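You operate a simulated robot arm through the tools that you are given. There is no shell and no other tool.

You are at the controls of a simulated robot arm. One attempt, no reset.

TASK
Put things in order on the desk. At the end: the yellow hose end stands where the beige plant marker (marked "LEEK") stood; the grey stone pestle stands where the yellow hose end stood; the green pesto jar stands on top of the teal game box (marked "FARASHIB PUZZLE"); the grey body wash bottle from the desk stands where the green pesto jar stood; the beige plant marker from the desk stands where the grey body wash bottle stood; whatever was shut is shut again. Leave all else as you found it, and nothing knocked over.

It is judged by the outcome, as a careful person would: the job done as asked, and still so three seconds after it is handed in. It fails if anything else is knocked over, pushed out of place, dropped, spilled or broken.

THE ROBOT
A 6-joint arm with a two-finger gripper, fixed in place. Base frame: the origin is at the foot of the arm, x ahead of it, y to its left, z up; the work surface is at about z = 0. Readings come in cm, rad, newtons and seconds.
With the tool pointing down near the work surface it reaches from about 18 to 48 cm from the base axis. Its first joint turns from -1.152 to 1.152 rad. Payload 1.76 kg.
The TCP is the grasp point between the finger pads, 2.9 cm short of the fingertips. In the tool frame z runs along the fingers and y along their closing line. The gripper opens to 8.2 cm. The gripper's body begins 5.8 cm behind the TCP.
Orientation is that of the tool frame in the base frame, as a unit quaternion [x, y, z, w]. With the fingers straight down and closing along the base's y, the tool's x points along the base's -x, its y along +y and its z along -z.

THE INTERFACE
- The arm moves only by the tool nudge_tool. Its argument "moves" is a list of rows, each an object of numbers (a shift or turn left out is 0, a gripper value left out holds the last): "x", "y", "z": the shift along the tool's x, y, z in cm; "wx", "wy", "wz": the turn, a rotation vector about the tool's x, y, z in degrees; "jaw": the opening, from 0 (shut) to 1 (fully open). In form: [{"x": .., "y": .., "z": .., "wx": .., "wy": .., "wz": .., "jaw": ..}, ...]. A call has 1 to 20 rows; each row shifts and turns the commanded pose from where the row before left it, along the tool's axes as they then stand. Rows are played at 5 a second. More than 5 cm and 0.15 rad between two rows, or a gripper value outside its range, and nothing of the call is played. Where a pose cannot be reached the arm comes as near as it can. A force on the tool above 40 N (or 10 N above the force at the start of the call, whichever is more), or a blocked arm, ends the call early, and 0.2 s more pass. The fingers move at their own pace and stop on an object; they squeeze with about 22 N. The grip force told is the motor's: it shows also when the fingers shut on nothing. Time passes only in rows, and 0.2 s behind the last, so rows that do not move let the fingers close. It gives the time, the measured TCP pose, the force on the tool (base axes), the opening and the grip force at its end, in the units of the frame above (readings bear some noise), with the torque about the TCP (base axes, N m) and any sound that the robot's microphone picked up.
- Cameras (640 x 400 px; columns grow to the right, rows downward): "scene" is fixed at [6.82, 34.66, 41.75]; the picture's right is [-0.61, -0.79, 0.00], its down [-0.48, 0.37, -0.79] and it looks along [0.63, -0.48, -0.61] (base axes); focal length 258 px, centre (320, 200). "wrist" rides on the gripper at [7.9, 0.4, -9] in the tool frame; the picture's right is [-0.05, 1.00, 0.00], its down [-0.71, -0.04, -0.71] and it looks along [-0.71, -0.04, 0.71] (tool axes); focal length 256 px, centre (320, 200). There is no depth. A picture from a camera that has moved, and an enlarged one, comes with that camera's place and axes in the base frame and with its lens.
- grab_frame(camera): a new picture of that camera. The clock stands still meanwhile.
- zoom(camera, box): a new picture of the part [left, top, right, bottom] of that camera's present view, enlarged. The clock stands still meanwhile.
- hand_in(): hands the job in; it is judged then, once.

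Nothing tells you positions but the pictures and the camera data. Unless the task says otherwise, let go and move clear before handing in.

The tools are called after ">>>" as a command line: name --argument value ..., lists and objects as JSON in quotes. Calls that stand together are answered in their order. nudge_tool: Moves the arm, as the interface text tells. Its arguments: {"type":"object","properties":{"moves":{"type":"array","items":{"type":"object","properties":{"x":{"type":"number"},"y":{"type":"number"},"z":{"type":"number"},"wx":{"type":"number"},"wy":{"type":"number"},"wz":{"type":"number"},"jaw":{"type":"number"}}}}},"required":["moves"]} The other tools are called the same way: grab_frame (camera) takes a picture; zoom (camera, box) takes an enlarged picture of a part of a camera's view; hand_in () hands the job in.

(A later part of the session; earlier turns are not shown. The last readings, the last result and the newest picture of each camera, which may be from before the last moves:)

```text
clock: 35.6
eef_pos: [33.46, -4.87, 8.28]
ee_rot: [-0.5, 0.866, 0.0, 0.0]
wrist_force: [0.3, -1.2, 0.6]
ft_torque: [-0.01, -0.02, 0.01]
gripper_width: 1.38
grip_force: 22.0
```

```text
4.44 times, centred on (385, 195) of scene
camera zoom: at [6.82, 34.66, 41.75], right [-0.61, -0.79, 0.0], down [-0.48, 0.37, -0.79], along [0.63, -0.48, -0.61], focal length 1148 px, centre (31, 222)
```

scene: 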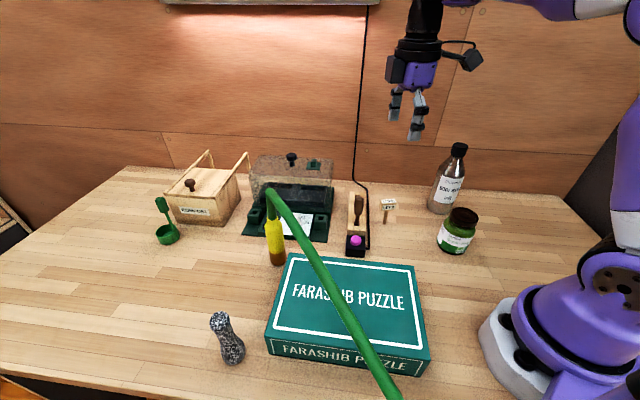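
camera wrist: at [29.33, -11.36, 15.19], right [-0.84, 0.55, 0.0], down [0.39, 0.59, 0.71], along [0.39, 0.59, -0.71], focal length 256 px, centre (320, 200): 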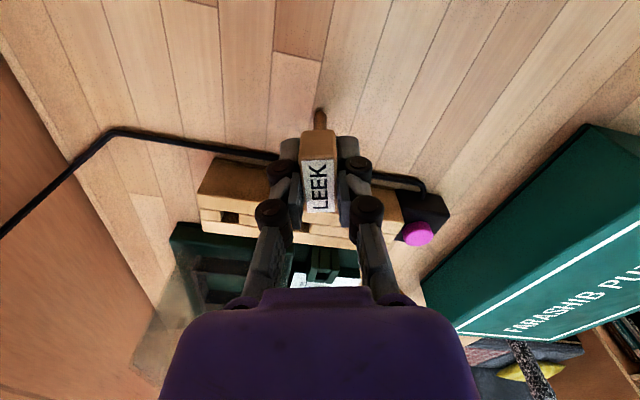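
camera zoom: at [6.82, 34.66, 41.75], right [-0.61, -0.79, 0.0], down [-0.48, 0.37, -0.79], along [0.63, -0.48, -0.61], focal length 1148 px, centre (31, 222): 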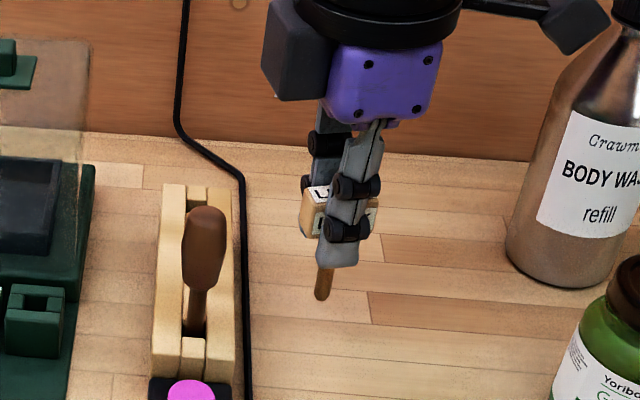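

It comes up freely. I'm lifting high enough to clear the bottle and turning the wrist back.

>>> nudge_tool --moves '[{"z": -1.5}, {"z": -2.5}, {"z": -2.5}, {"z": -2.5}, {"z": -2.5}, {"z": -2.5}, {"z": -2.5}, {"z": -1.5}, {"wz": 7.5}, {"wz": 7.5}, {"wz": 7.5}, {"wz": 7.5}, {"wz": 7.5}, {"wz": 7.5}, {"wz": 7.5}, {"wz": 7.5}, {}]'

>>> nudge_tool --moves '[{"x": 0.6, "y": -1.15}, {"x": 1.25, "y": -2.1}, {"x": 1.25, "y": -2.2}, {"x": 1.25, "y": -2.2}, {"x": 1.25, "y": -2.2}, {"x": 1.25, "y": -2.2}, {"x": 1.25, "y": -2.2}, {"x": 1.25, "y": -2.2}, {"x": 1.25, "y": -2.2}, {"x": 1.25, "y": -2.2}, {"x": 1.25, "y": -2.1}, {"x": 1.25, "y": -2.1}, {"x": 0.75, "y": -1.3}, {"x": 0.5, "y": -0.8}, {}]'

>>> grab_frame --camera "wrist"

>>> grab_frame --camera "scene"

```text
clock: 39.2
eef_pos: [33.64, -4.75, 26.28]
ee_rot: [0.0, 1.0, 0.0, 0.0]
wrist_force: [0.8, 1.5, -0.4]
ft_torque: [0.01, 0.02, 0.0]
gripper_width: 1.38
grip_force: 21.8
```

```text
clock: 42.4
eef_pos: [17.9, -32.07, 26.14]
ee_rot: [-0.001, 1.0, -0.001, 0.0]
wrist_force: [-0.5, -0.6, -0.2]
ft_torque: [-0.02, 0.01, 0.02]
gripper_width: 1.41
grip_force: 22.0
```

```text
taken
camera wrist: at [10.01, -31.51, 35.17], right [0.05, 1.0, 0.0], down [0.71, -0.04, 0.71], along [0.71, -0.04, -0.71], focal length 256 px, centre (320, 200)
```

wrist: 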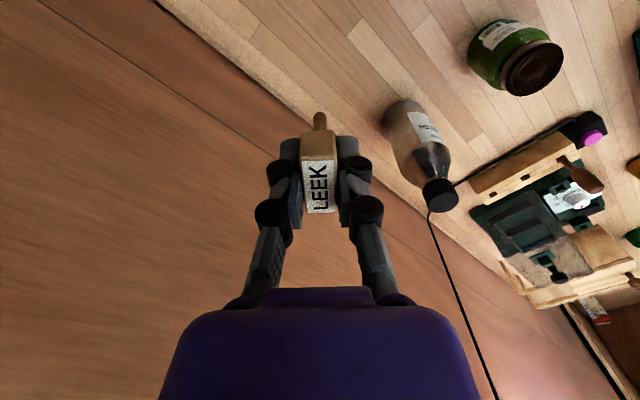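

```text
taken
```

scene: 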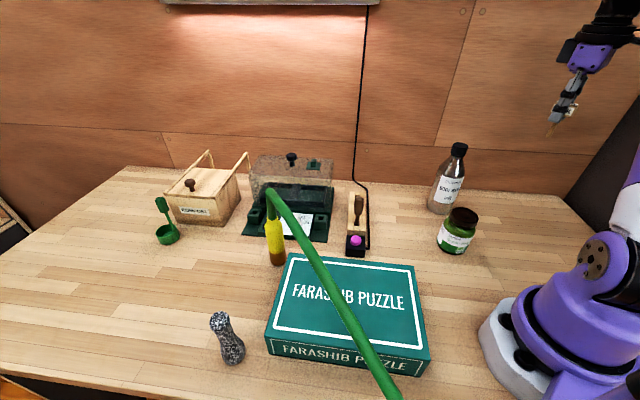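

The marker is over the bottle's old spot at (17.9, -32.0). I'm lowering it straight down.

>>> nudge_tool --moves '[{"z": 1.5}, {"z": 2.5}, {"z": 2.5}, {"z": 2.5}, {"z": 2.5}, {"z": 2.5}, {"z": 2.5}, {"z": 1.5}, {"z": 1.0}, {"z": 0.4}, {}, {}]'

>>> zoom --camera "scene" --box '[460, 140, 560, 240]'

>>> grab_frame --camera "wrist"

```text
clock: 45.0
eef_pos: [17.96, -31.9, 6.89]
ee_rot: [0.001, 1.0, 0.0, 0.0]
wrist_force: [0.3, 0.1, 0.4]
ft_torque: [-0.02, 0.03, 0.01]
gripper_width: 1.39
grip_force: 22.2
```

```text
4.00 times, centred on (510, 190) of scene
camera zoom: at [6.82, 34.66, 41.75], right [-0.61, -0.79, 0.0], down [-0.48, 0.37, -0.79], along [0.63, -0.48, -0.61], focal length 1034 px, centre (-440, 240)
```

zoom: 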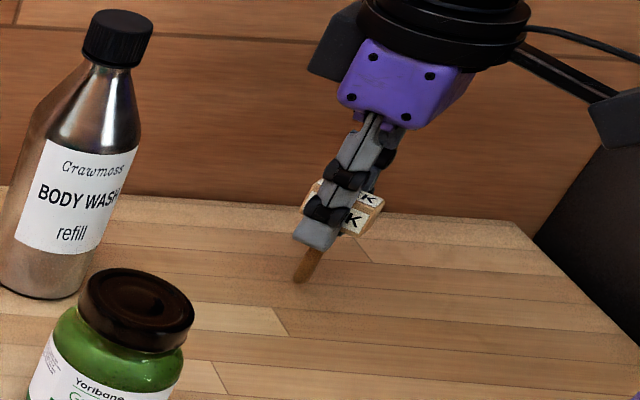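

```text
taken
camera wrist: at [10.2, -31.41, 15.79], right [0.05, 1.0, 0.0], down [0.71, -0.04, 0.71], along [0.71, -0.04, -0.71], focal length 256 px, centre (320, 200)
```

wrist: 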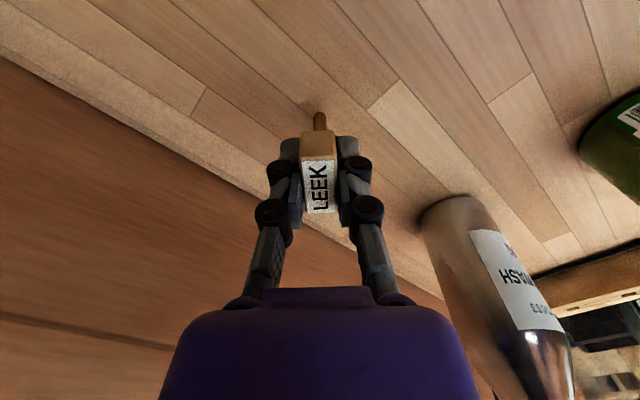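

It's about half a centimetre above the desk. I'm easing down in small steps.

>>> nudge_tool --moves '[{"z": 0.2}, {"z": 0.1}, {"z": 0.1}, {}, {}]'

```text
clock: 46.2
eef_pos: [17.84, -31.86, 6.49]
ee_rot: [0.001, 1.0, 0.001, 0.0]
wrist_force: [0.9, 0.3, -0.2]
ft_torque: [-0.01, 0.0, 0.01]
gripper_width: 1.38
grip_force: 21.9
```

>>> nudge_tool --moves '[{"z": 0.1}, {}, {}]'

>>> nudge_tool --moves '[{"z": 0.05}, {}, {}]'

```text
clock: 47.0
eef_pos: [17.89, -31.97, 6.3]
ee_rot: [0.0, 1.0, -0.001, 0.0]
wrist_force: [0.0, -0.2, -0.2]
ft_torque: [0.01, 0.03, 0.0]
gripper_width: 1.4
grip_force: 21.8
```

```text
clock: 47.8
eef_pos: [17.99, -31.84, 6.35]
ee_rot: [-0.001, 1.0, 0.0, 0.001]
wrist_force: [0.8, 1.1, 0.0]
ft_torque: [0.02, -0.02, 0.04]
gripper_width: 1.4
grip_force: 22.2
```

>>> nudge_tool --moves '[{"z": 0.05}, {}, {}]'

>>> zoom --camera "scene" --box '[480, 170, 550, 230]'

```text
clock: 48.6
eef_pos: [17.93, -31.9, 6.36]
ee_rot: [0.0, 1.0, 0.001, 0.0]
wrist_force: [-0.2, -0.2, 0.6]
ft_torque: [-0.02, 0.01, -0.04]
gripper_width: 1.39
grip_force: 21.6
```

```text
6.67 times, centred on (515, 200) of scene
camera zoom: at [6.82, 34.66, 41.75], right [-0.61, -0.79, 0.0], down [-0.48, 0.37, -0.79], along [0.63, -0.48, -0.61], focal length 1723 px, centre (-980, 200)
```

zoom: 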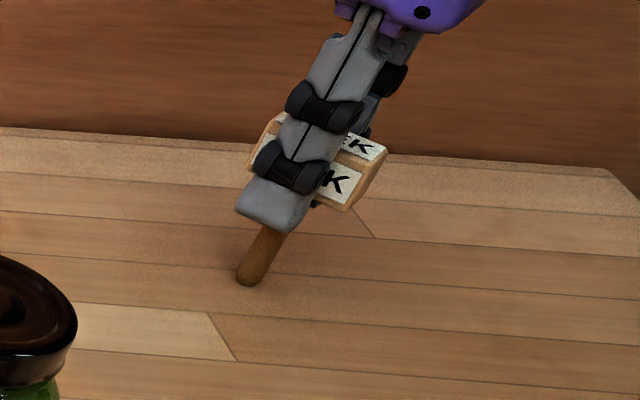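

>>> nudge_tool --moves '[{"z": 0.06}, {}, {}]'

```text
clock: 49.4
eef_pos: [17.88, -31.9, 6.23]
ee_rot: [0.0, 1.0, -0.001, 0.0]
wrist_force: [-0.5, 0.6, 11.2]
ft_torque: [-0.01, 0.03, -0.01]
gripper_width: 1.38
grip_force: 22.3
```

Contact is firm at 11 N. I'll ease off a hair before opening.

>>> nudge_tool --moves '[{"z": -0.05}, {}]'

```text
clock: 50.0
eef_pos: [17.98, -31.86, 6.28]
ee_rot: [0.0, 1.0, -0.001, 0.0]
wrist_force: [1.8, -1.7, 8.3]
ft_torque: [-0.09, -0.1, -0.01]
gripper_width: 1.4
grip_force: 22.3
```

>>> nudge_tool --moves '[{"z": -0.03}, {}]'

```text
clock: 50.6
eef_pos: [17.88, -31.77, 6.28]
ee_rot: [0.0, 1.0, 0.001, -0.001]
wrist_force: [1.1, -0.1, 2.1]
ft_torque: [-0.02, -0.05, 0.01]
gripper_width: 1.39
grip_force: 21.7
```

The load is light now, about 2 N. I'm opening slowly.

>>> nudge_tool --moves '[{"jaw": 0.18}, {"jaw": 0.2}, {"jaw": 0.24}, {"jaw": 0.3}, {"jaw": 0.4}, {"jaw": 0.5}, {}]'

>>> zoom --camera "scene" --box '[480, 160, 550, 230]'

>>> grab_frame --camera "wrist"

```text
clock: 52.2
eef_pos: [17.88, -31.94, 6.31]
ee_rot: [0.0, 1.0, 0.001, 0.0]
wrist_force: [0.1, 0.4, 0.0]
ft_torque: [0.0, -0.01, 0.02]
gripper_width: 4.1
grip_force: 0.1
```

```text
5.71 times, centred on (515, 195) of scene
camera zoom: at [6.82, 34.66, 41.75], right [-0.61, -0.79, 0.0], down [-0.48, 0.37, -0.79], along [0.63, -0.48, -0.61], focal length 1477 px, centre (-794, 229)
```

zoom: 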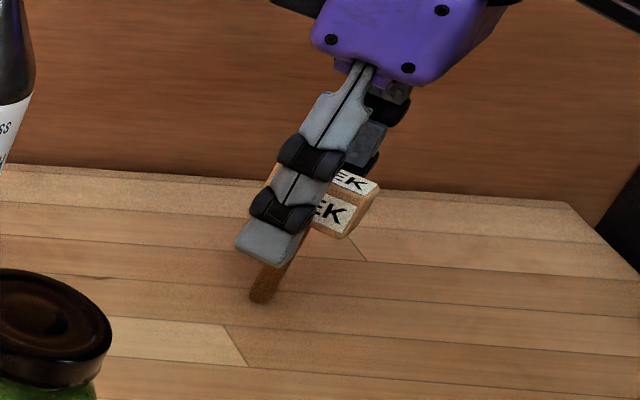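

```text
taken
camera wrist: at [10.12, -31.38, 15.19], right [0.05, 1.0, 0.0], down [0.71, -0.04, 0.71], along [0.71, -0.04, -0.71], focal length 256 px, centre (320, 200)
```

wrist: 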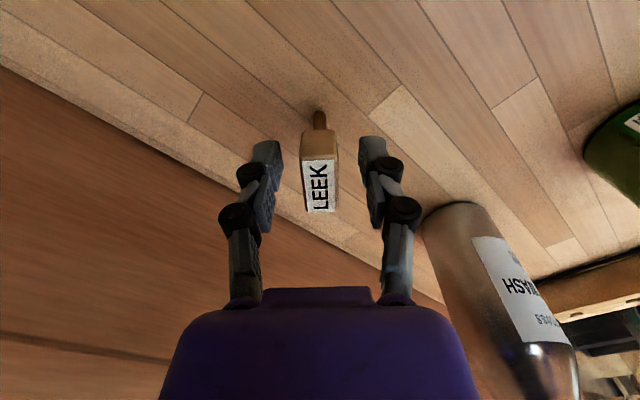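

The marker stands by itself. I'm rising straight up, and once clear I'll study the hose.

>>> nudge_tool --moves '[{"z": -0.8}, {"z": -1.5}, {"z": -2.5}, {"z": -2.5}, {"z": -2.5}, {"z": -2.5}, {"z": -2.5}, {"z": -2.5}, {"z": -1.5}, {}]'

>>> grab_frame --camera "scene"

>>> grab_frame --camera "wrist"

```text
clock: 54.4
eef_pos: [17.9, -31.81, 25.07]
ee_rot: [0.0, 1.0, 0.0, 0.0]
wrist_force: [-1.0, 0.4, 0.0]
ft_torque: [-0.02, -0.01, 0.01]
gripper_width: 4.12
grip_force: 0.1
```

```text
taken
```

scene: 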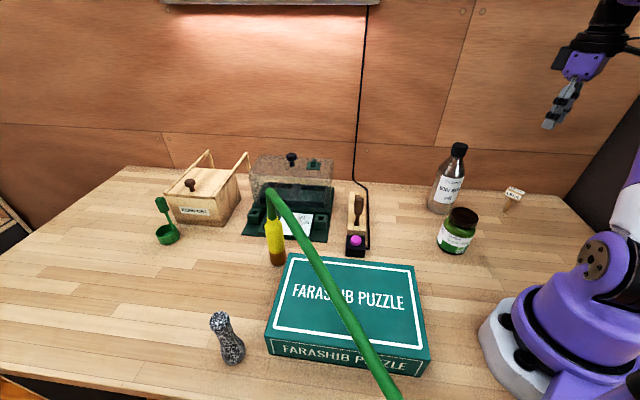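

```text
taken
camera wrist: at [10.19, -31.41, 34.01], right [0.05, 1.0, 0.0], down [0.71, -0.04, 0.71], along [0.71, -0.04, -0.71], focal length 256 px, centre (320, 200)
```

wrist: 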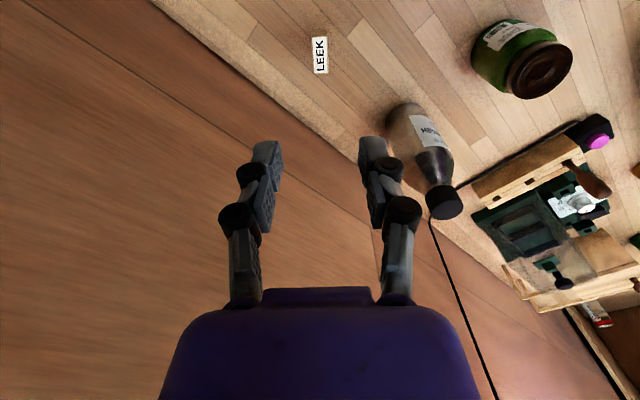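

The marker stands at the bottle's old spot. To take the hose end I'll have to tilt the gripper, because the hose rises out of its top. That puts the camera arm close to the temporary jar spot, so I'll first move the jar further back to about (16, -20).

>>> nudge_tool --moves '[{"x": -0.2, "y": 2.1}, {"x": -0.2, "y": 2.1}, {"x": -0.2, "y": 2.1}, {"x": -0.2, "y": 2.1}, {"x": -0.2, "y": 2.1, "jaw": 1.0}, {"x": -0.2, "y": 2.1}, {"x": -0.2, "y": 2.1}, {"x": -0.2, "y": 2.1}, {"x": -0.2, "y": 2.1}, {"x": -0.2, "y": 1.95}, {"z": 2.5}, {"z": 2.5}, {"z": 2.5}, {"z": 2.5}, {}]'

>>> grab_frame --camera "wrist"

```text
clock: 57.6
eef_pos: [20.06, -11.2, 15.08]
ee_rot: [-0.001, 1.0, 0.0, -0.001]
wrist_force: [0.0, -0.2, 0.6]
ft_torque: [-0.02, -0.01, -0.01]
gripper_width: 8.18
grip_force: 0.0
```

```text
taken
camera wrist: at [12.23, -10.63, 24.04], right [0.05, 1.0, 0.0], down [0.71, -0.04, 0.71], along [0.71, -0.04, -0.71], focal length 256 px, centre (320, 200)
```

wrist: 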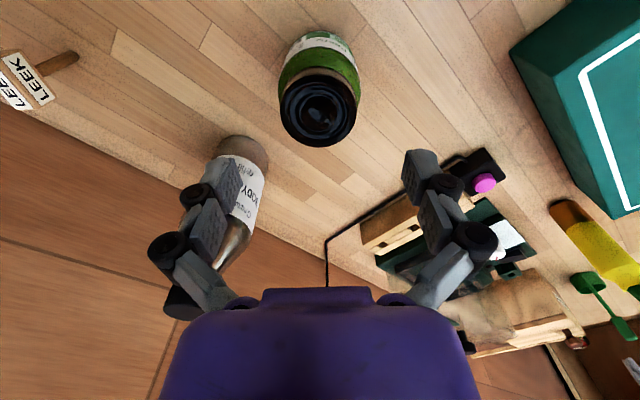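

The jar is centred below. I'm lowering, gripping and moving it to (16, -20).

>>> nudge_tool --moves '[{"z": 2.0}, {"z": 2.0}, {"z": 2.0}, {"z": 2.0}, {"z": 1.2}, {"z": 0.9}, {"jaw": 0.85}, {"jaw": 0.78}, {"jaw": 0.7}, {"jaw": 0.5}, {"jaw": 0.5}]'

```text
clock: 60.0
eef_pos: [19.88, -11.05, 4.96]
ee_rot: [0.0, 1.0, 0.0, -0.001]
wrist_force: [-0.7, -0.9, 6.6]
ft_torque: [-0.07, 0.04, -0.04]
gripper_width: 5.78
grip_force: 21.9
```

>>> nudge_tool --moves '[{"z": -1.0}, {"z": -1.5}, {"x": 1.0, "y": -2.2}, {"x": 1.0, "y": -2.2}, {"x": 1.0, "y": -2.3}, {"x": 0.9, "y": -2.3}, {"z": 1.2}, {"z": 0.8}, {"z": 0.3}, {"z": 0.1}, {}]'

```text
clock: 62.4
eef_pos: [15.99, -20.13, 5.03]
ee_rot: [0.0, 1.0, 0.0, 0.0]
wrist_force: [-0.1, -0.4, -3.1]
ft_torque: [0.02, 0.0, 0.0]
gripper_width: 5.77
grip_force: 22.0
```

>>> nudge_tool --moves '[{"z": 0.1}, {"z": 0.05}, {}]'

```text
clock: 63.2
eef_pos: [15.99, -20.15, 4.89]
ee_rot: [0.0, 1.0, -0.001, 0.001]
wrist_force: [0.3, 1.3, 17.4]
ft_torque: [0.04, 0.02, -0.02]
gripper_width: 5.81
grip_force: 21.8
```

It's firmly on the desk. I'm easing off slightly, releasing and rising.

>>> nudge_tool --moves '[{"z": -0.08}, {"jaw": 0.75}, {"jaw": 0.85}, {"jaw": 1.0}, {"z": -1.0}, {"z": -2.0}, {"z": -3.0}, {"z": -3.0}, {"z": -3.0}, {"z": -3.0}, {"z": -3.0}, {"z": -2.0}, {}]'

>>> grab_frame --camera "scene"

>>> zoom --camera "scene" --box '[225, 150, 385, 280]'

```text
clock: 66.0
eef_pos: [15.95, -20.09, 25.08]
ee_rot: [0.0, 1.0, -0.001, 0.001]
wrist_force: [-0.4, 0.5, 0.4]
ft_torque: [0.02, 0.01, 0.01]
gripper_width: 8.21
grip_force: 0.1
```

```text
taken
```

scene: 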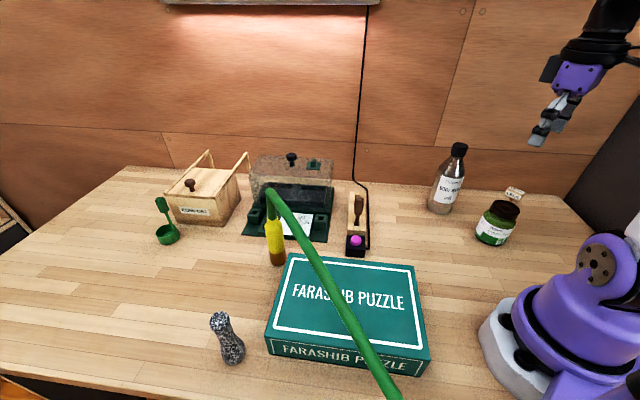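

```text
3.08 times, centred on (305, 215) of scene
camera zoom: at [6.82, 34.66, 41.75], right [-0.61, -0.79, 0.0], down [-0.48, 0.37, -0.79], along [0.63, -0.48, -0.61], focal length 795 px, centre (366, 154)
```

zoom: 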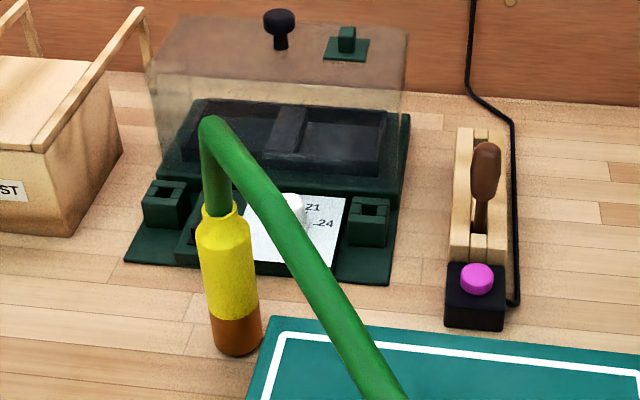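

Now to the hose end. I'm moving to (30, 5) at a safe height and turning the wrist for a better look.

>>> nudge_tool --moves '[{"x": -1.17, "y": 2.08}, {"x": -1.17, "y": 2.08}, {"x": -1.17, "y": 2.08}, {"x": -1.17, "y": 2.08}, {"x": -1.17, "y": 2.08}, {"x": -1.17, "y": 2.08}, {"x": -1.17, "y": 2.08}, {"x": -1.17, "y": 2.08}, {"x": -1.17, "y": 2.08}, {"x": -1.17, "y": 2.08}, {"x": -1.17, "y": 2.08}, {"x": -1.17, "y": 2.12, "jaw": 0.65}, {"wz": -7.5}, {"wz": -7.5}, {"wz": -7.5}, {"wz": -7.5}, {"wz": -7.5}, {"wz": -7.5}, {"wz": -7.5}, {"wz": -7.5}]'

>>> grab_frame --camera "wrist"

>>> grab_frame --camera "scene"

```text
clock: 70.2
eef_pos: [29.93, 4.99, 24.93]
ee_rot: [-0.501, 0.865, 0.0, 0.0]
wrist_force: [-0.3, -0.2, 0.0]
ft_torque: [0.0, 0.01, 0.01]
gripper_width: 5.34
grip_force: 0.0
```

```text
taken
camera wrist: at [25.86, -1.67, 33.9], right [-0.84, 0.54, 0.0], down [0.38, 0.59, 0.71], along [0.38, 0.59, -0.71], focal length 256 px, centre (320, 200)
```

wrist: 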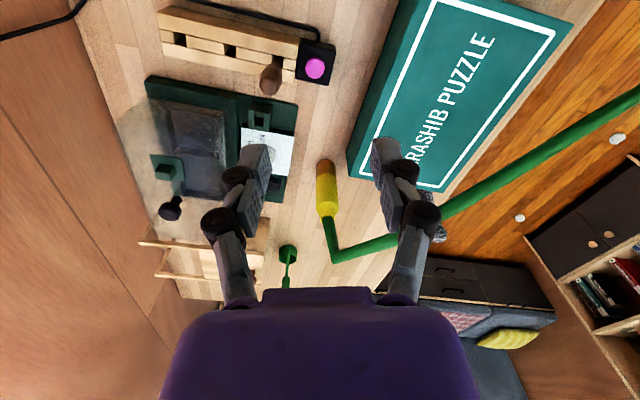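

```text
taken
```

scene: 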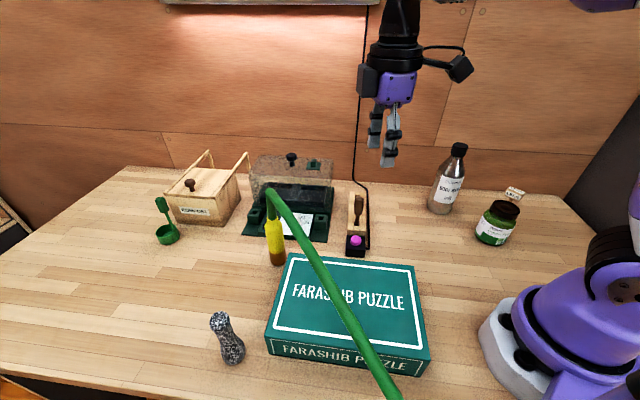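

>>> zoom --camera "wrist" --box '[280, 140, 440, 270]'

```text
3.08 times, centred on (360, 205) of wrist
camera zoom: at [25.86, -1.67, 33.9], right [-0.84, 0.54, 0.0], down [0.38, 0.59, 0.71], along [0.38, 0.59, -0.71], focal length 788 px, centre (197, 185)
```

zoom: 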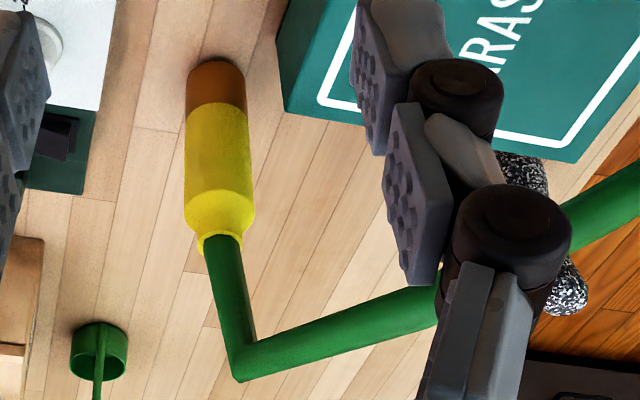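

The nozzle axis is at about (39.15, 20.95), its top at z ≈ 11, and the hose bends at z ≈ 17.8. I'll tilt the gripper 60° so its body stays clear of the rising hose and approaches from the right side.

>>> nudge_tool --moves '[{"wy": -7.5}, {"wy": -7.5}, {"wy": -7.5}, {"wy": -7.5}, {"wy": -7.5}, {"wy": -7.5}, {"wy": -7.5}, {"wy": -7.5}, {}]'

>>> grab_frame --camera "scene"

>>> grab_frame --camera "wrist"

```text
clock: 72.2
eef_pos: [30.36, 4.93, 24.95]
ee_rot: [-0.441, 0.759, 0.236, 0.418]
wrist_force: [0.3, 0.7, 0.7]
ft_torque: [0.04, 0.0, 0.01]
gripper_width: 5.33
grip_force: 0.0
out of reach, approached as far as the arm can: row 1
```

```text
taken
```

scene: 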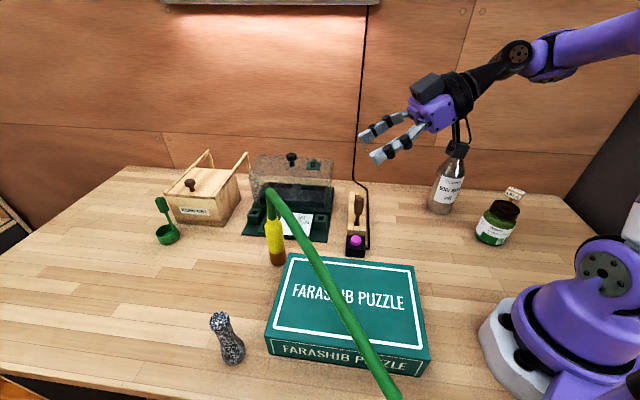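

```text
taken
camera wrist: at [24.26, -5.09, 23.08], right [-0.85, 0.52, 0.03], down [-0.08, -0.2, 0.98], along [0.52, 0.83, 0.21], focal length 256 px, centre (320, 200)
```

wrist: 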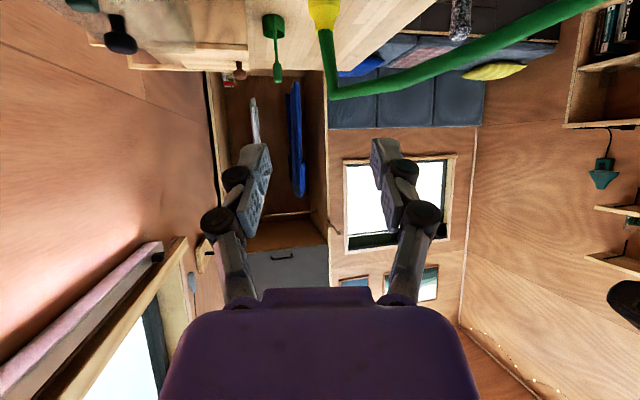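

The tilt reached about 57°, close enough. I'll move along toward the pre-grasp point at (35.2, 14.2, 13) in two parts and check.

>>> nudge_tool --moves '[{"x": 0.56, "z": 1.68}, {"x": 0.56, "z": 1.68}, {"x": 0.56, "z": 1.68}, {"x": 0.56, "z": 1.68}, {"x": 0.56, "z": 1.68}, {}]'

>>> grab_frame --camera "scene"

>>> grab_frame --camera "wrist"

```text
clock: 73.6
eef_pos: [33.26, 9.66, 18.16]
ee_rot: [-0.441, 0.759, 0.236, 0.417]
wrist_force: [0.6, -0.2, -0.2]
ft_torque: [0.01, 0.02, 0.0]
gripper_width: 5.34
grip_force: 0.1
```

```text
taken
```

scene: 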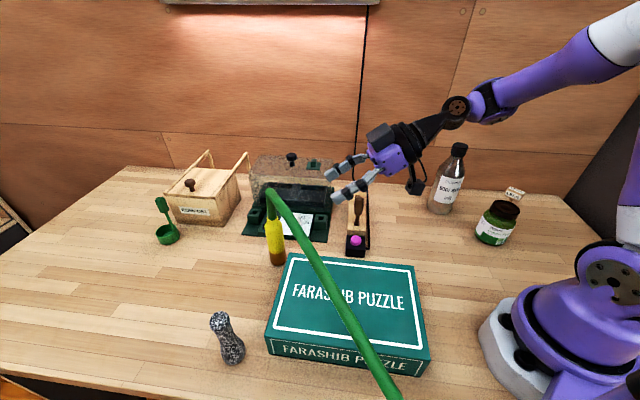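

```text
taken
camera wrist: at [27.07, -0.28, 16.25], right [-0.85, 0.52, 0.03], down [-0.08, -0.2, 0.98], along [0.52, 0.83, 0.21], focal length 256 px, centre (320, 200)
```

wrist: 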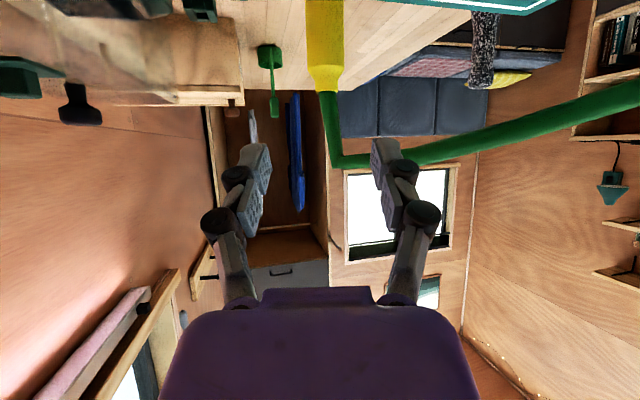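

I'm now on the approach line. Next step is to the pre-grasp point, about 9 cm short of the nozzle.

>>> nudge_tool --moves '[{"x": 0.314, "y": 0.16, "z": 1.73}, {"x": 0.314, "y": 0.16, "z": 1.73}, {"x": 0.314, "y": 0.16, "z": 1.73}, {"x": 0.314, "y": 0.16, "z": 1.73}, {}]'

>>> zoom --camera "scene" --box '[220, 90, 440, 280]'

>>> grab_frame --camera "wrist"

```text
clock: 74.8
eef_pos: [35.17, 14.18, 13.14]
ee_rot: [-0.441, 0.759, 0.236, 0.417]
wrist_force: [0.1, -0.2, 0.3]
ft_torque: [-0.02, 0.0, 0.01]
gripper_width: 5.3
grip_force: 0.0
```

```text
2.11 times, centred on (330, 185) of scene
camera zoom: at [6.82, 34.66, 41.75], right [-0.61, -0.79, 0.0], down [-0.48, 0.37, -0.79], along [0.63, -0.48, -0.61], focal length 544 px, centre (299, 232)
```

zoom: 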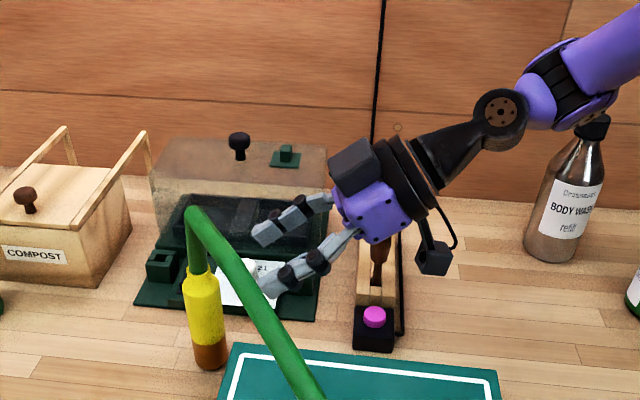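

```text
taken
camera wrist: at [29.16, 4.34, 11.33], right [-0.85, 0.52, 0.03], down [-0.08, -0.2, 0.98], along [0.52, 0.83, 0.21], focal length 256 px, centre (320, 200)
```

wrist: 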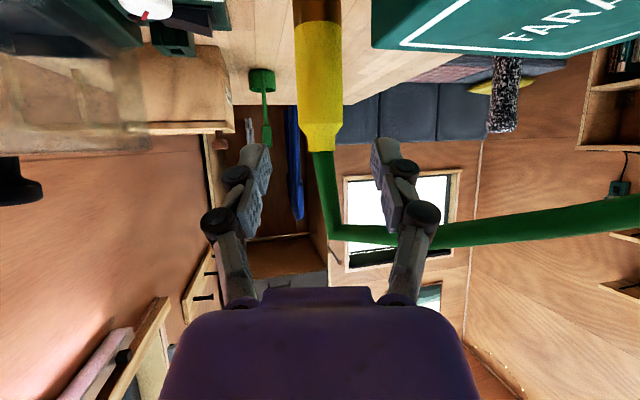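

The nozzle is centred between the fingers. I'm advancing 6 cm along the tool axis and checking.

>>> nudge_tool --moves '[{"z": 1.2, "x": -0.03}, {"z": 1.2, "x": -0.03}, {"z": 1.2, "x": -0.03}, {"z": 1.2, "x": -0.03}, {"z": 1.2, "x": -0.03}, {}]'

>>> zoom --camera "scene" --box '[220, 120, 400, 280]'

>>> grab_frame --camera "wrist"

```text
clock: 76.2
eef_pos: [37.94, 18.76, 10.16]
ee_rot: [-0.44, 0.759, 0.235, 0.418]
wrist_force: [0.4, 0.4, -0.2]
ft_torque: [-0.01, -0.03, -0.01]
gripper_width: 5.32
grip_force: 0.0
```

```text
2.50 times, centred on (310, 200) of scene
camera zoom: at [6.82, 34.66, 41.75], right [-0.61, -0.79, 0.0], down [-0.48, 0.37, -0.79], along [0.63, -0.48, -0.61], focal length 646 px, centre (345, 200)
```

zoom: 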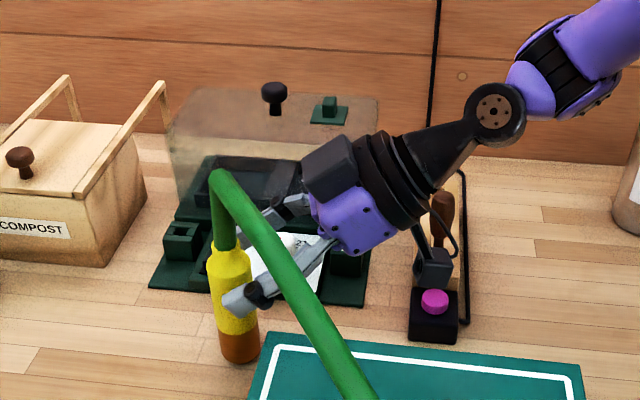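

```text
taken
camera wrist: at [31.79, 8.81, 8.28], right [-0.85, 0.52, 0.03], down [-0.08, -0.2, 0.98], along [0.52, 0.83, 0.21], focal length 256 px, centre (320, 200)
```

wrist: 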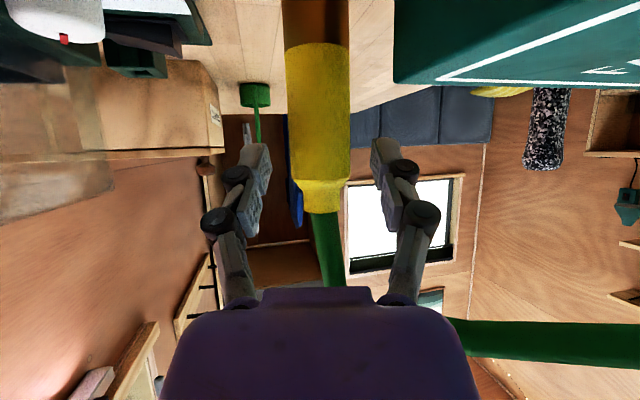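

Still centred with nothing touching. I'm advancing the last 2.8 cm.

>>> nudge_tool --moves '[{"z": 0.7}, {"z": 0.7}, {"z": 0.7}, {"z": 0.7}, {}]'

>>> zoom --camera "scene" --box '[220, 120, 400, 280]'

>>> grab_frame --camera "wrist"

```text
clock: 77.4
eef_pos: [39.04, 20.82, 8.58]
ee_rot: [-0.441, 0.759, 0.235, 0.417]
wrist_force: [-0.3, 0.5, 0.0]
ft_torque: [-0.01, -0.04, 0.0]
gripper_width: 5.36
grip_force: 0.1
```

```text
2.50 times, centred on (310, 200) of scene
camera zoom: at [6.82, 34.66, 41.75], right [-0.61, -0.79, 0.0], down [-0.48, 0.37, -0.79], along [0.63, -0.48, -0.61], focal length 646 px, centre (345, 200)
```

zoom: 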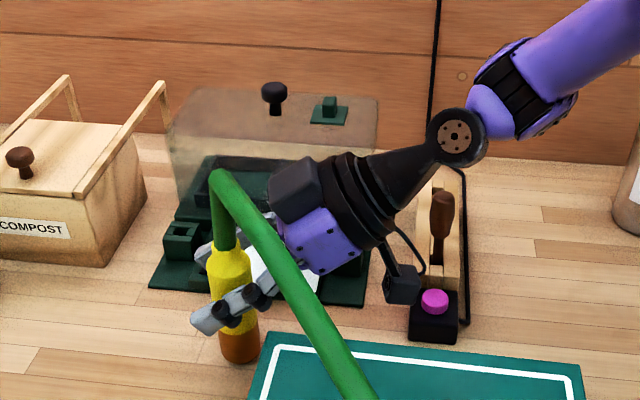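

```text
taken
camera wrist: at [33.01, 10.81, 6.75], right [-0.85, 0.52, 0.03], down [-0.08, -0.2, 0.98], along [0.52, 0.83, 0.21], focal length 256 px, centre (320, 200)
```

wrist: 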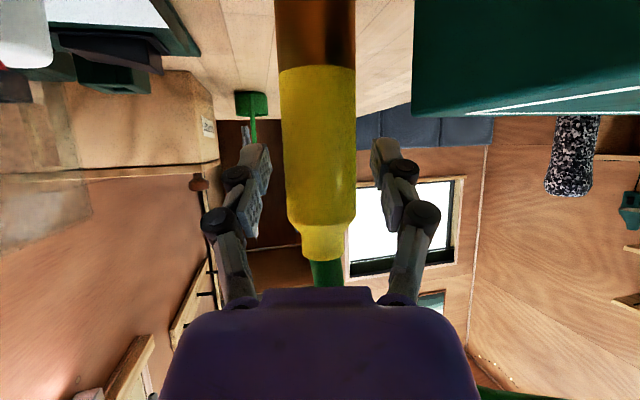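

The nozzle is dead centre between the pads. I'm closing gently.

>>> nudge_tool --moves '[{"jaw": 0.55}, {"jaw": 0.48}, {"jaw": 0.44}, {"jaw": 0.41}, {"jaw": 0.36}, {"jaw": 0.3}, {"jaw": 0.25}, {"jaw": 0.25}]'

>>> zoom --camera "scene" --box '[220, 120, 400, 280]'

```text
clock: 79.2
eef_pos: [39.02, 20.75, 8.69]
ee_rot: [-0.44, 0.759, 0.235, 0.419]
wrist_force: [0.0, 0.7, 0.1]
ft_torque: [0.01, -0.03, 0.02]
gripper_width: 2.97
grip_force: 22.6
```

```text
2.50 times, centred on (310, 200) of scene
camera zoom: at [6.82, 34.66, 41.75], right [-0.61, -0.79, 0.0], down [-0.48, 0.37, -0.79], along [0.63, -0.48, -0.61], focal length 646 px, centre (345, 200)
```

zoom: 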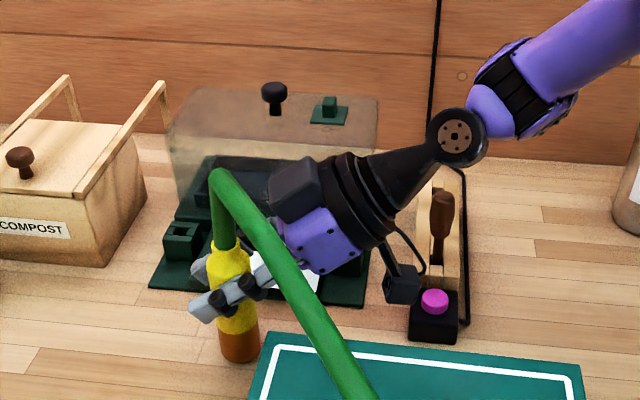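

It's gripped at 2.97 cm. I'm lifting 1.5 cm straight up to see how the hose pulls.

>>> nudge_tool --moves '[{"x": -0.42, "z": -0.27}, {"x": -0.42, "z": -0.27}, {"x": -0.42, "z": -0.27}, {}]'

>>> grab_frame --camera "scene"

>>> grab_frame --camera "wrist"

```text
clock: 80.2
eef_pos: [39.07, 20.76, 10.03]
ee_rot: [-0.44, 0.759, 0.235, 0.418]
wrist_force: [-0.2, 0.6, -0.6]
ft_torque: [0.0, -0.01, -0.01]
gripper_width: 2.94
grip_force: 22.0
```

```text
taken
```

scene: 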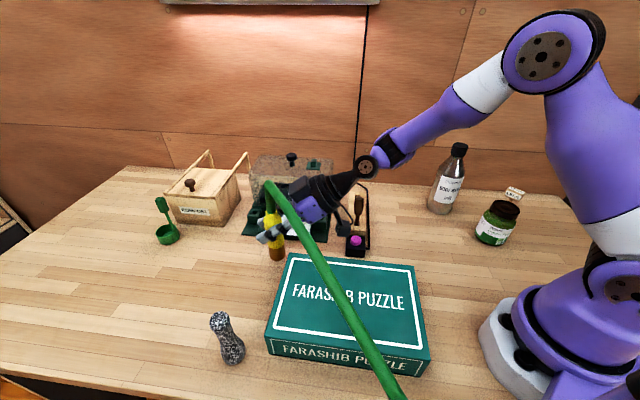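

```text
taken
camera wrist: at [32.91, 10.84, 8.24], right [-0.85, 0.52, 0.03], down [-0.08, -0.2, 0.98], along [0.52, 0.83, 0.21], focal length 256 px, centre (320, 200)
```

wrist: 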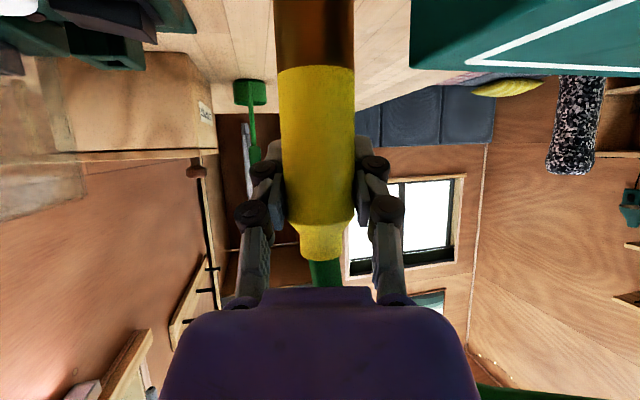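

The hose follows with almost no pull. I'm lifting further and then carrying it back toward me, away from the lever.

>>> nudge_tool --moves '[{"x": -1.054, "y": -0.013, "z": -0.676}, {"x": -1.054, "y": -0.013, "z": -0.676}, {"x": -1.054, "y": -0.013, "z": -0.676}, {"x": -1.054, "y": -0.013, "z": -0.676}, {}]'

>>> nudge_tool --moves '[{"x": 0.39, "y": 0.053, "z": -1.743}, {"x": 0.39, "y": 0.053, "z": -1.743}, {"x": 0.39, "y": 0.053, "z": -1.743}, {"x": 0.39, "y": 0.053, "z": -1.743}, {}]'

>>> grab_frame --camera "scene"

>>> grab_frame --camera "wrist"

```text
clock: 81.4
eef_pos: [38.97, 20.77, 15.15]
ee_rot: [-0.441, 0.759, 0.235, 0.417]
wrist_force: [-0.8, -0.4, -1.5]
ft_torque: [0.0, 0.01, 0.0]
gripper_width: 2.95
grip_force: 22.4
```

```text
clock: 82.6
eef_pos: [35.48, 15.29, 17.73]
ee_rot: [-0.442, 0.759, 0.236, 0.416]
wrist_force: [0.4, -0.1, -0.4]
ft_torque: [-0.01, 0.01, -0.02]
gripper_width: 2.98
grip_force: 22.1
```

```text
taken
```

scene: 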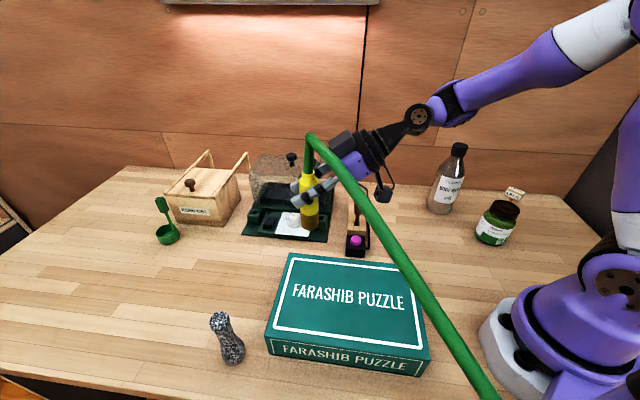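

```text
taken
camera wrist: at [29.43, 5.29, 15.81], right [-0.85, 0.52, 0.03], down [-0.08, -0.2, 0.98], along [0.52, 0.83, 0.21], focal length 256 px, centre (320, 200)
```

wrist: 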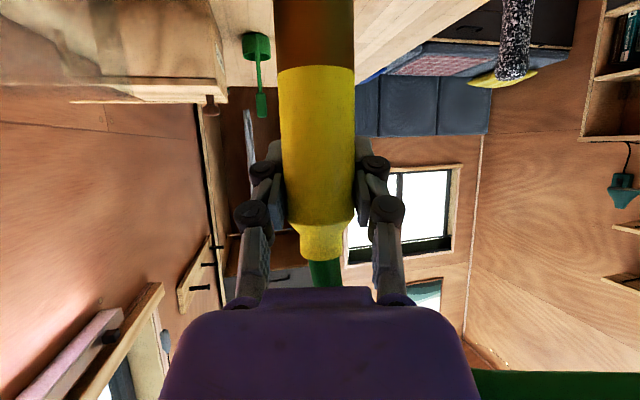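

The hose trails smoothly and is clear of the box. I'm continuing back and to the right, around the lever.

>>> nudge_tool --moves '[{"x": 0.39, "y": 0.053, "z": -1.743}, {"x": 0.39, "y": 0.053, "z": -1.743}, {"x": 0.39, "y": 0.053, "z": -1.743}, {"x": 0.39, "y": 0.053, "z": -1.743}, {"x": 0.39, "y": 0.053, "z": -1.743}, {"x": 0.81, "y": -0.63, "z": -1.25}, {"x": 0.81, "y": -0.63, "z": -1.25}, {}]'

>>> grab_frame --camera "scene"

>>> grab_frame --camera "wrist"

```text
clock: 84.4
eef_pos: [30.62, 4.76, 20.59]
ee_rot: [-0.441, 0.759, 0.236, 0.417]
wrist_force: [-0.3, -0.6, -0.7]
ft_torque: [0.02, 0.03, -0.02]
gripper_width: 2.99
grip_force: 21.6
```

```text
taken
```

scene: 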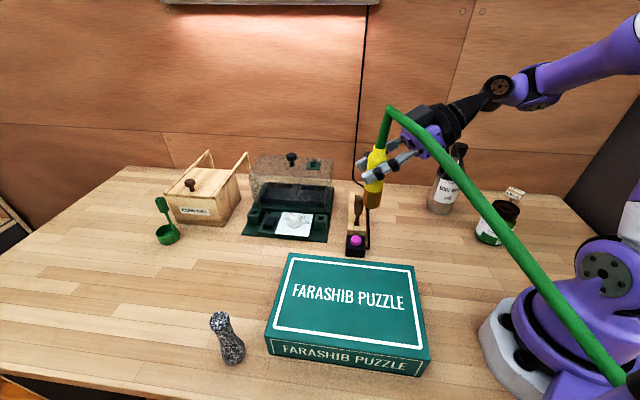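

```text
taken
camera wrist: at [24.54, -5.14, 18.76], right [-0.85, 0.52, 0.03], down [-0.08, -0.2, 0.98], along [0.52, 0.83, 0.21], focal length 256 px, centre (320, 200)
```

wrist: 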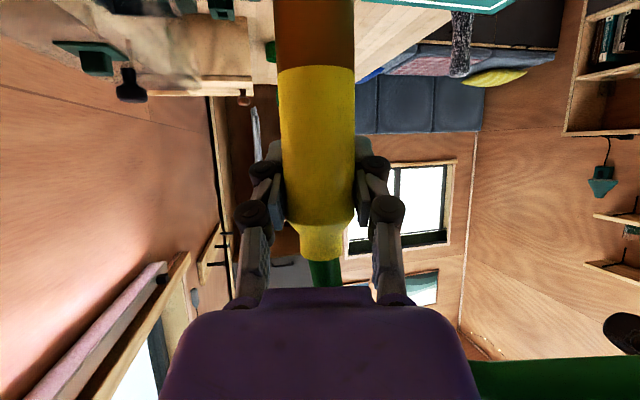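

The nozzle bottom is at about z = 12, above the lever. I'm going on to (30, 0), then swinging the wrist 20° so the camera stays clear of the bottle.

>>> nudge_tool --moves '[{"x": 1.176, "y": -1.015, "z": -1.815}, {"x": 1.176, "y": -1.015, "z": -1.815}, {"wx": 5.62, "wy": 0.07, "wz": 3.61}, {"wx": 5.62, "wy": 0.07, "wz": 3.61}, {"wx": 5.62, "wy": 0.07, "wz": 3.61}, {}]'

>>> grab_frame --camera "scene"

>>> grab_frame --camera "wrist"

```text
clock: 85.8
eef_pos: [30.34, 0.15, 20.65]
ee_rot: [-0.301, 0.824, 0.159, 0.452]
wrist_force: [-0.1, -0.6, -0.6]
ft_torque: [0.05, 0.0, 0.03]
gripper_width: 2.99
grip_force: 22.0
```

```text
taken
```

scene: 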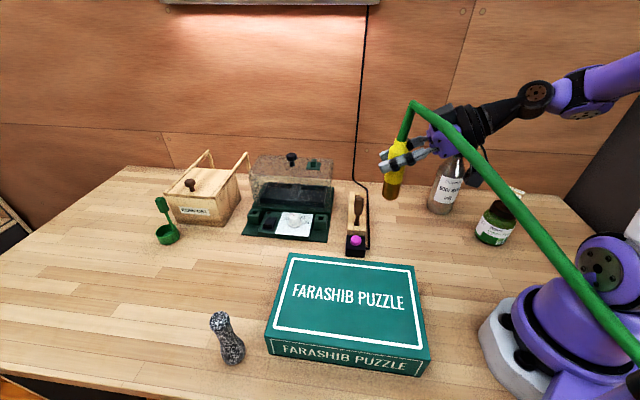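

```text
taken
camera wrist: at [21.13, -7.14, 18.74], right [-0.62, 0.79, 0.03], down [-0.14, -0.16, 0.98], along [0.77, 0.6, 0.21], focal length 256 px, centre (320, 200)
```

wrist: 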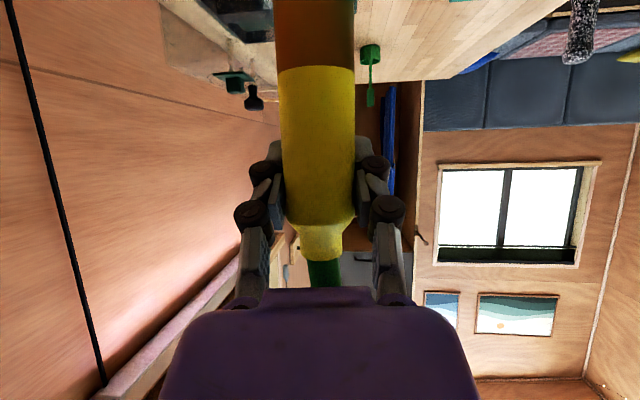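

>>> zoom --camera "scene" --box '[350, 90, 470, 220]'

```text
3.08 times, centred on (410, 155) of scene
camera zoom: at [6.82, 34.66, 41.75], right [-0.61, -0.79, 0.0], down [-0.48, 0.37, -0.79], along [0.63, -0.48, -0.61], focal length 795 px, centre (43, 338)
```

zoom: 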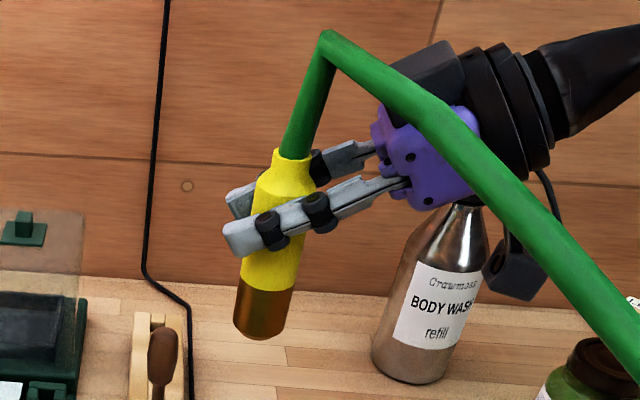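

The nozzle hangs vertical. I'm moving above the marker's old place at (33.45, -4.8) and lowering partway.

>>> nudge_tool --moves '[{"x": 0.16, "y": -1.93, "z": -0.213}, {"x": 0.16, "y": -1.93, "z": -0.213}, {"x": 0.16, "y": -1.93, "z": -0.213}, {}]'

>>> nudge_tool --moves '[{"x": 1.26, "y": 0.016, "z": 0.81}, {"x": 1.26, "y": 0.016, "z": 0.81}, {"x": 1.26, "y": 0.016, "z": 0.81}, {"x": 1.26, "y": 0.016, "z": 0.81}, {"x": 1.26, "y": 0.016, "z": 0.81}, {}]'

>>> grab_frame --camera "scene"

>>> zoom --camera "scene" --box '[340, 120, 470, 250]'

```text
clock: 86.8
eef_pos: [33.24, -4.93, 20.81]
ee_rot: [-0.302, 0.824, 0.16, 0.452]
wrist_force: [0.2, 0.8, -1.3]
ft_torque: [0.01, -0.02, -0.07]
gripper_width: 2.99
grip_force: 22.1
```

```text
clock: 88.2
eef_pos: [33.31, -4.93, 13.28]
ee_rot: [-0.301, 0.825, 0.158, 0.452]
wrist_force: [0.9, 0.8, -0.8]
ft_torque: [-0.03, 0.0, 0.0]
gripper_width: 2.98
grip_force: 21.8
```

```text
taken
```

scene: 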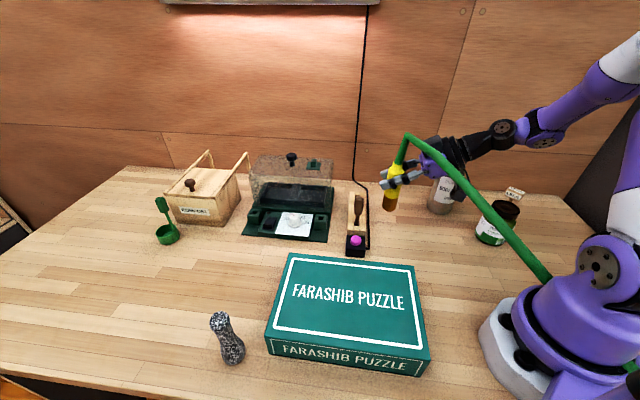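

```text
3.08 times, centred on (405, 185) of scene
camera zoom: at [6.82, 34.66, 41.75], right [-0.61, -0.79, 0.0], down [-0.48, 0.37, -0.79], along [0.63, -0.48, -0.61], focal length 795 px, centre (58, 246)
```

zoom: 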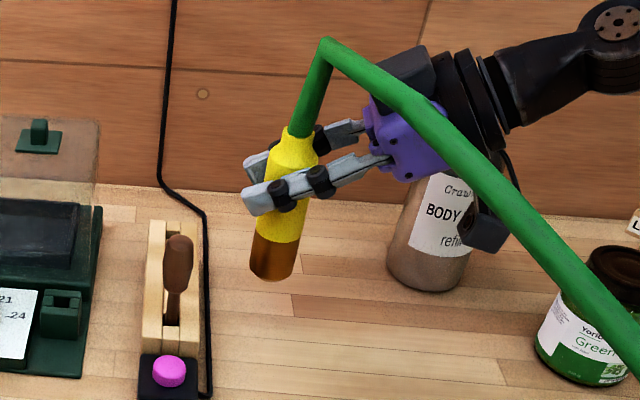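

>>> zoom --camera "scene" --box '[480, 180, 640, 400]'

>>> zoom --camera "scene" --box '[620, 0, 640, 400]'

>>> grab_frame --camera "wrist"

>>> zoom --camera "wrist" --box '[620, 0, 640, 400]'

```text
1.82 times, centred on (560, 290) of scene
camera zoom: at [6.82, 34.66, 41.75], right [-0.61, -0.79, 0.0], down [-0.48, 0.37, -0.79], along [0.63, -0.48, -0.61], focal length 470 px, centre (-116, 36)
```

zoom: 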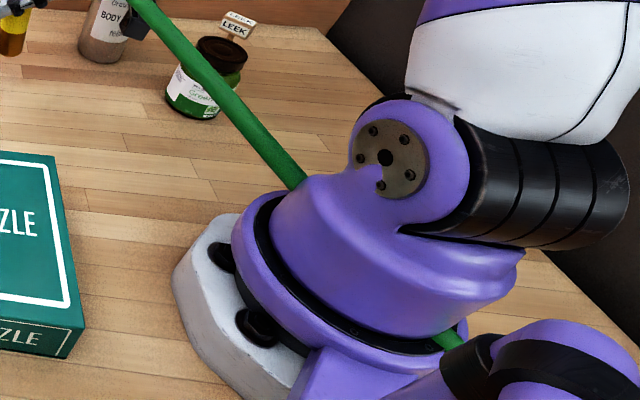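

```text
1.00 times, centred on (630, 200) of scene (not enlarged: the box is as wide or as high as the picture)
camera zoom: at [6.82, 34.66, 41.75], right [-0.61, -0.79, 0.0], down [-0.48, 0.37, -0.79], along [0.63, -0.48, -0.61], focal length 258 px, centre (10, 200)
```

zoom: 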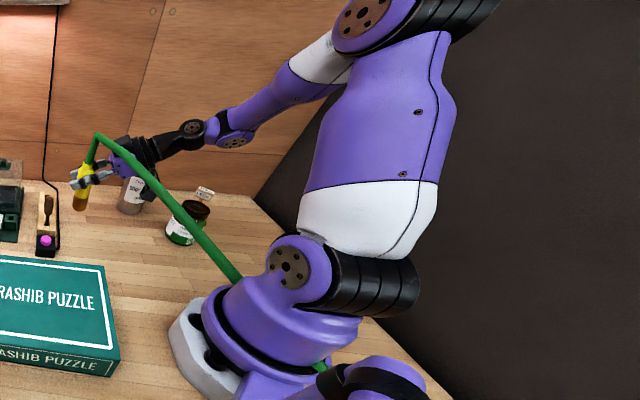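

```text
taken
camera wrist: at [24.14, -12.23, 11.35], right [-0.62, 0.78, 0.03], down [-0.14, -0.16, 0.98], along [0.77, 0.6, 0.21], focal length 256 px, centre (320, 200)
```

wrist: 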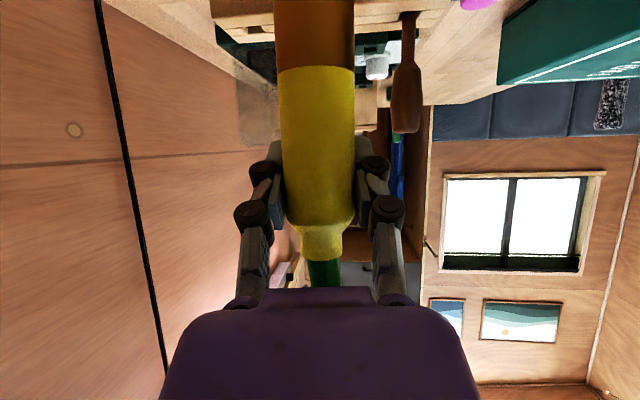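

```text
1.00 times, centred on (630, 200) of wrist (not enlarged: the box is as wide or as high as the picture)
camera zoom: at [24.14, -12.23, 11.35], right [-0.62, 0.78, 0.03], down [-0.14, -0.16, 0.98], along [0.77, 0.6, 0.21], focal length 256 px, centre (10, 200)
```

zoom: 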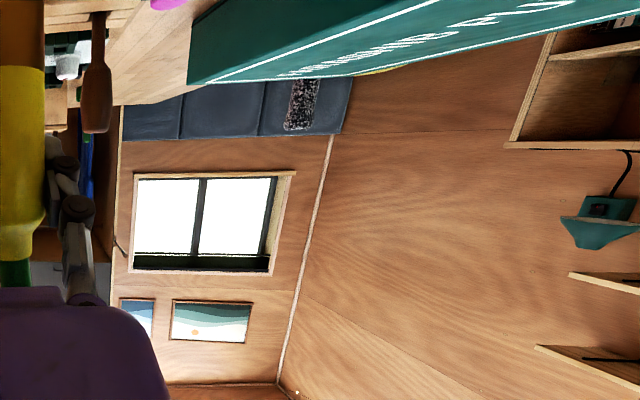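

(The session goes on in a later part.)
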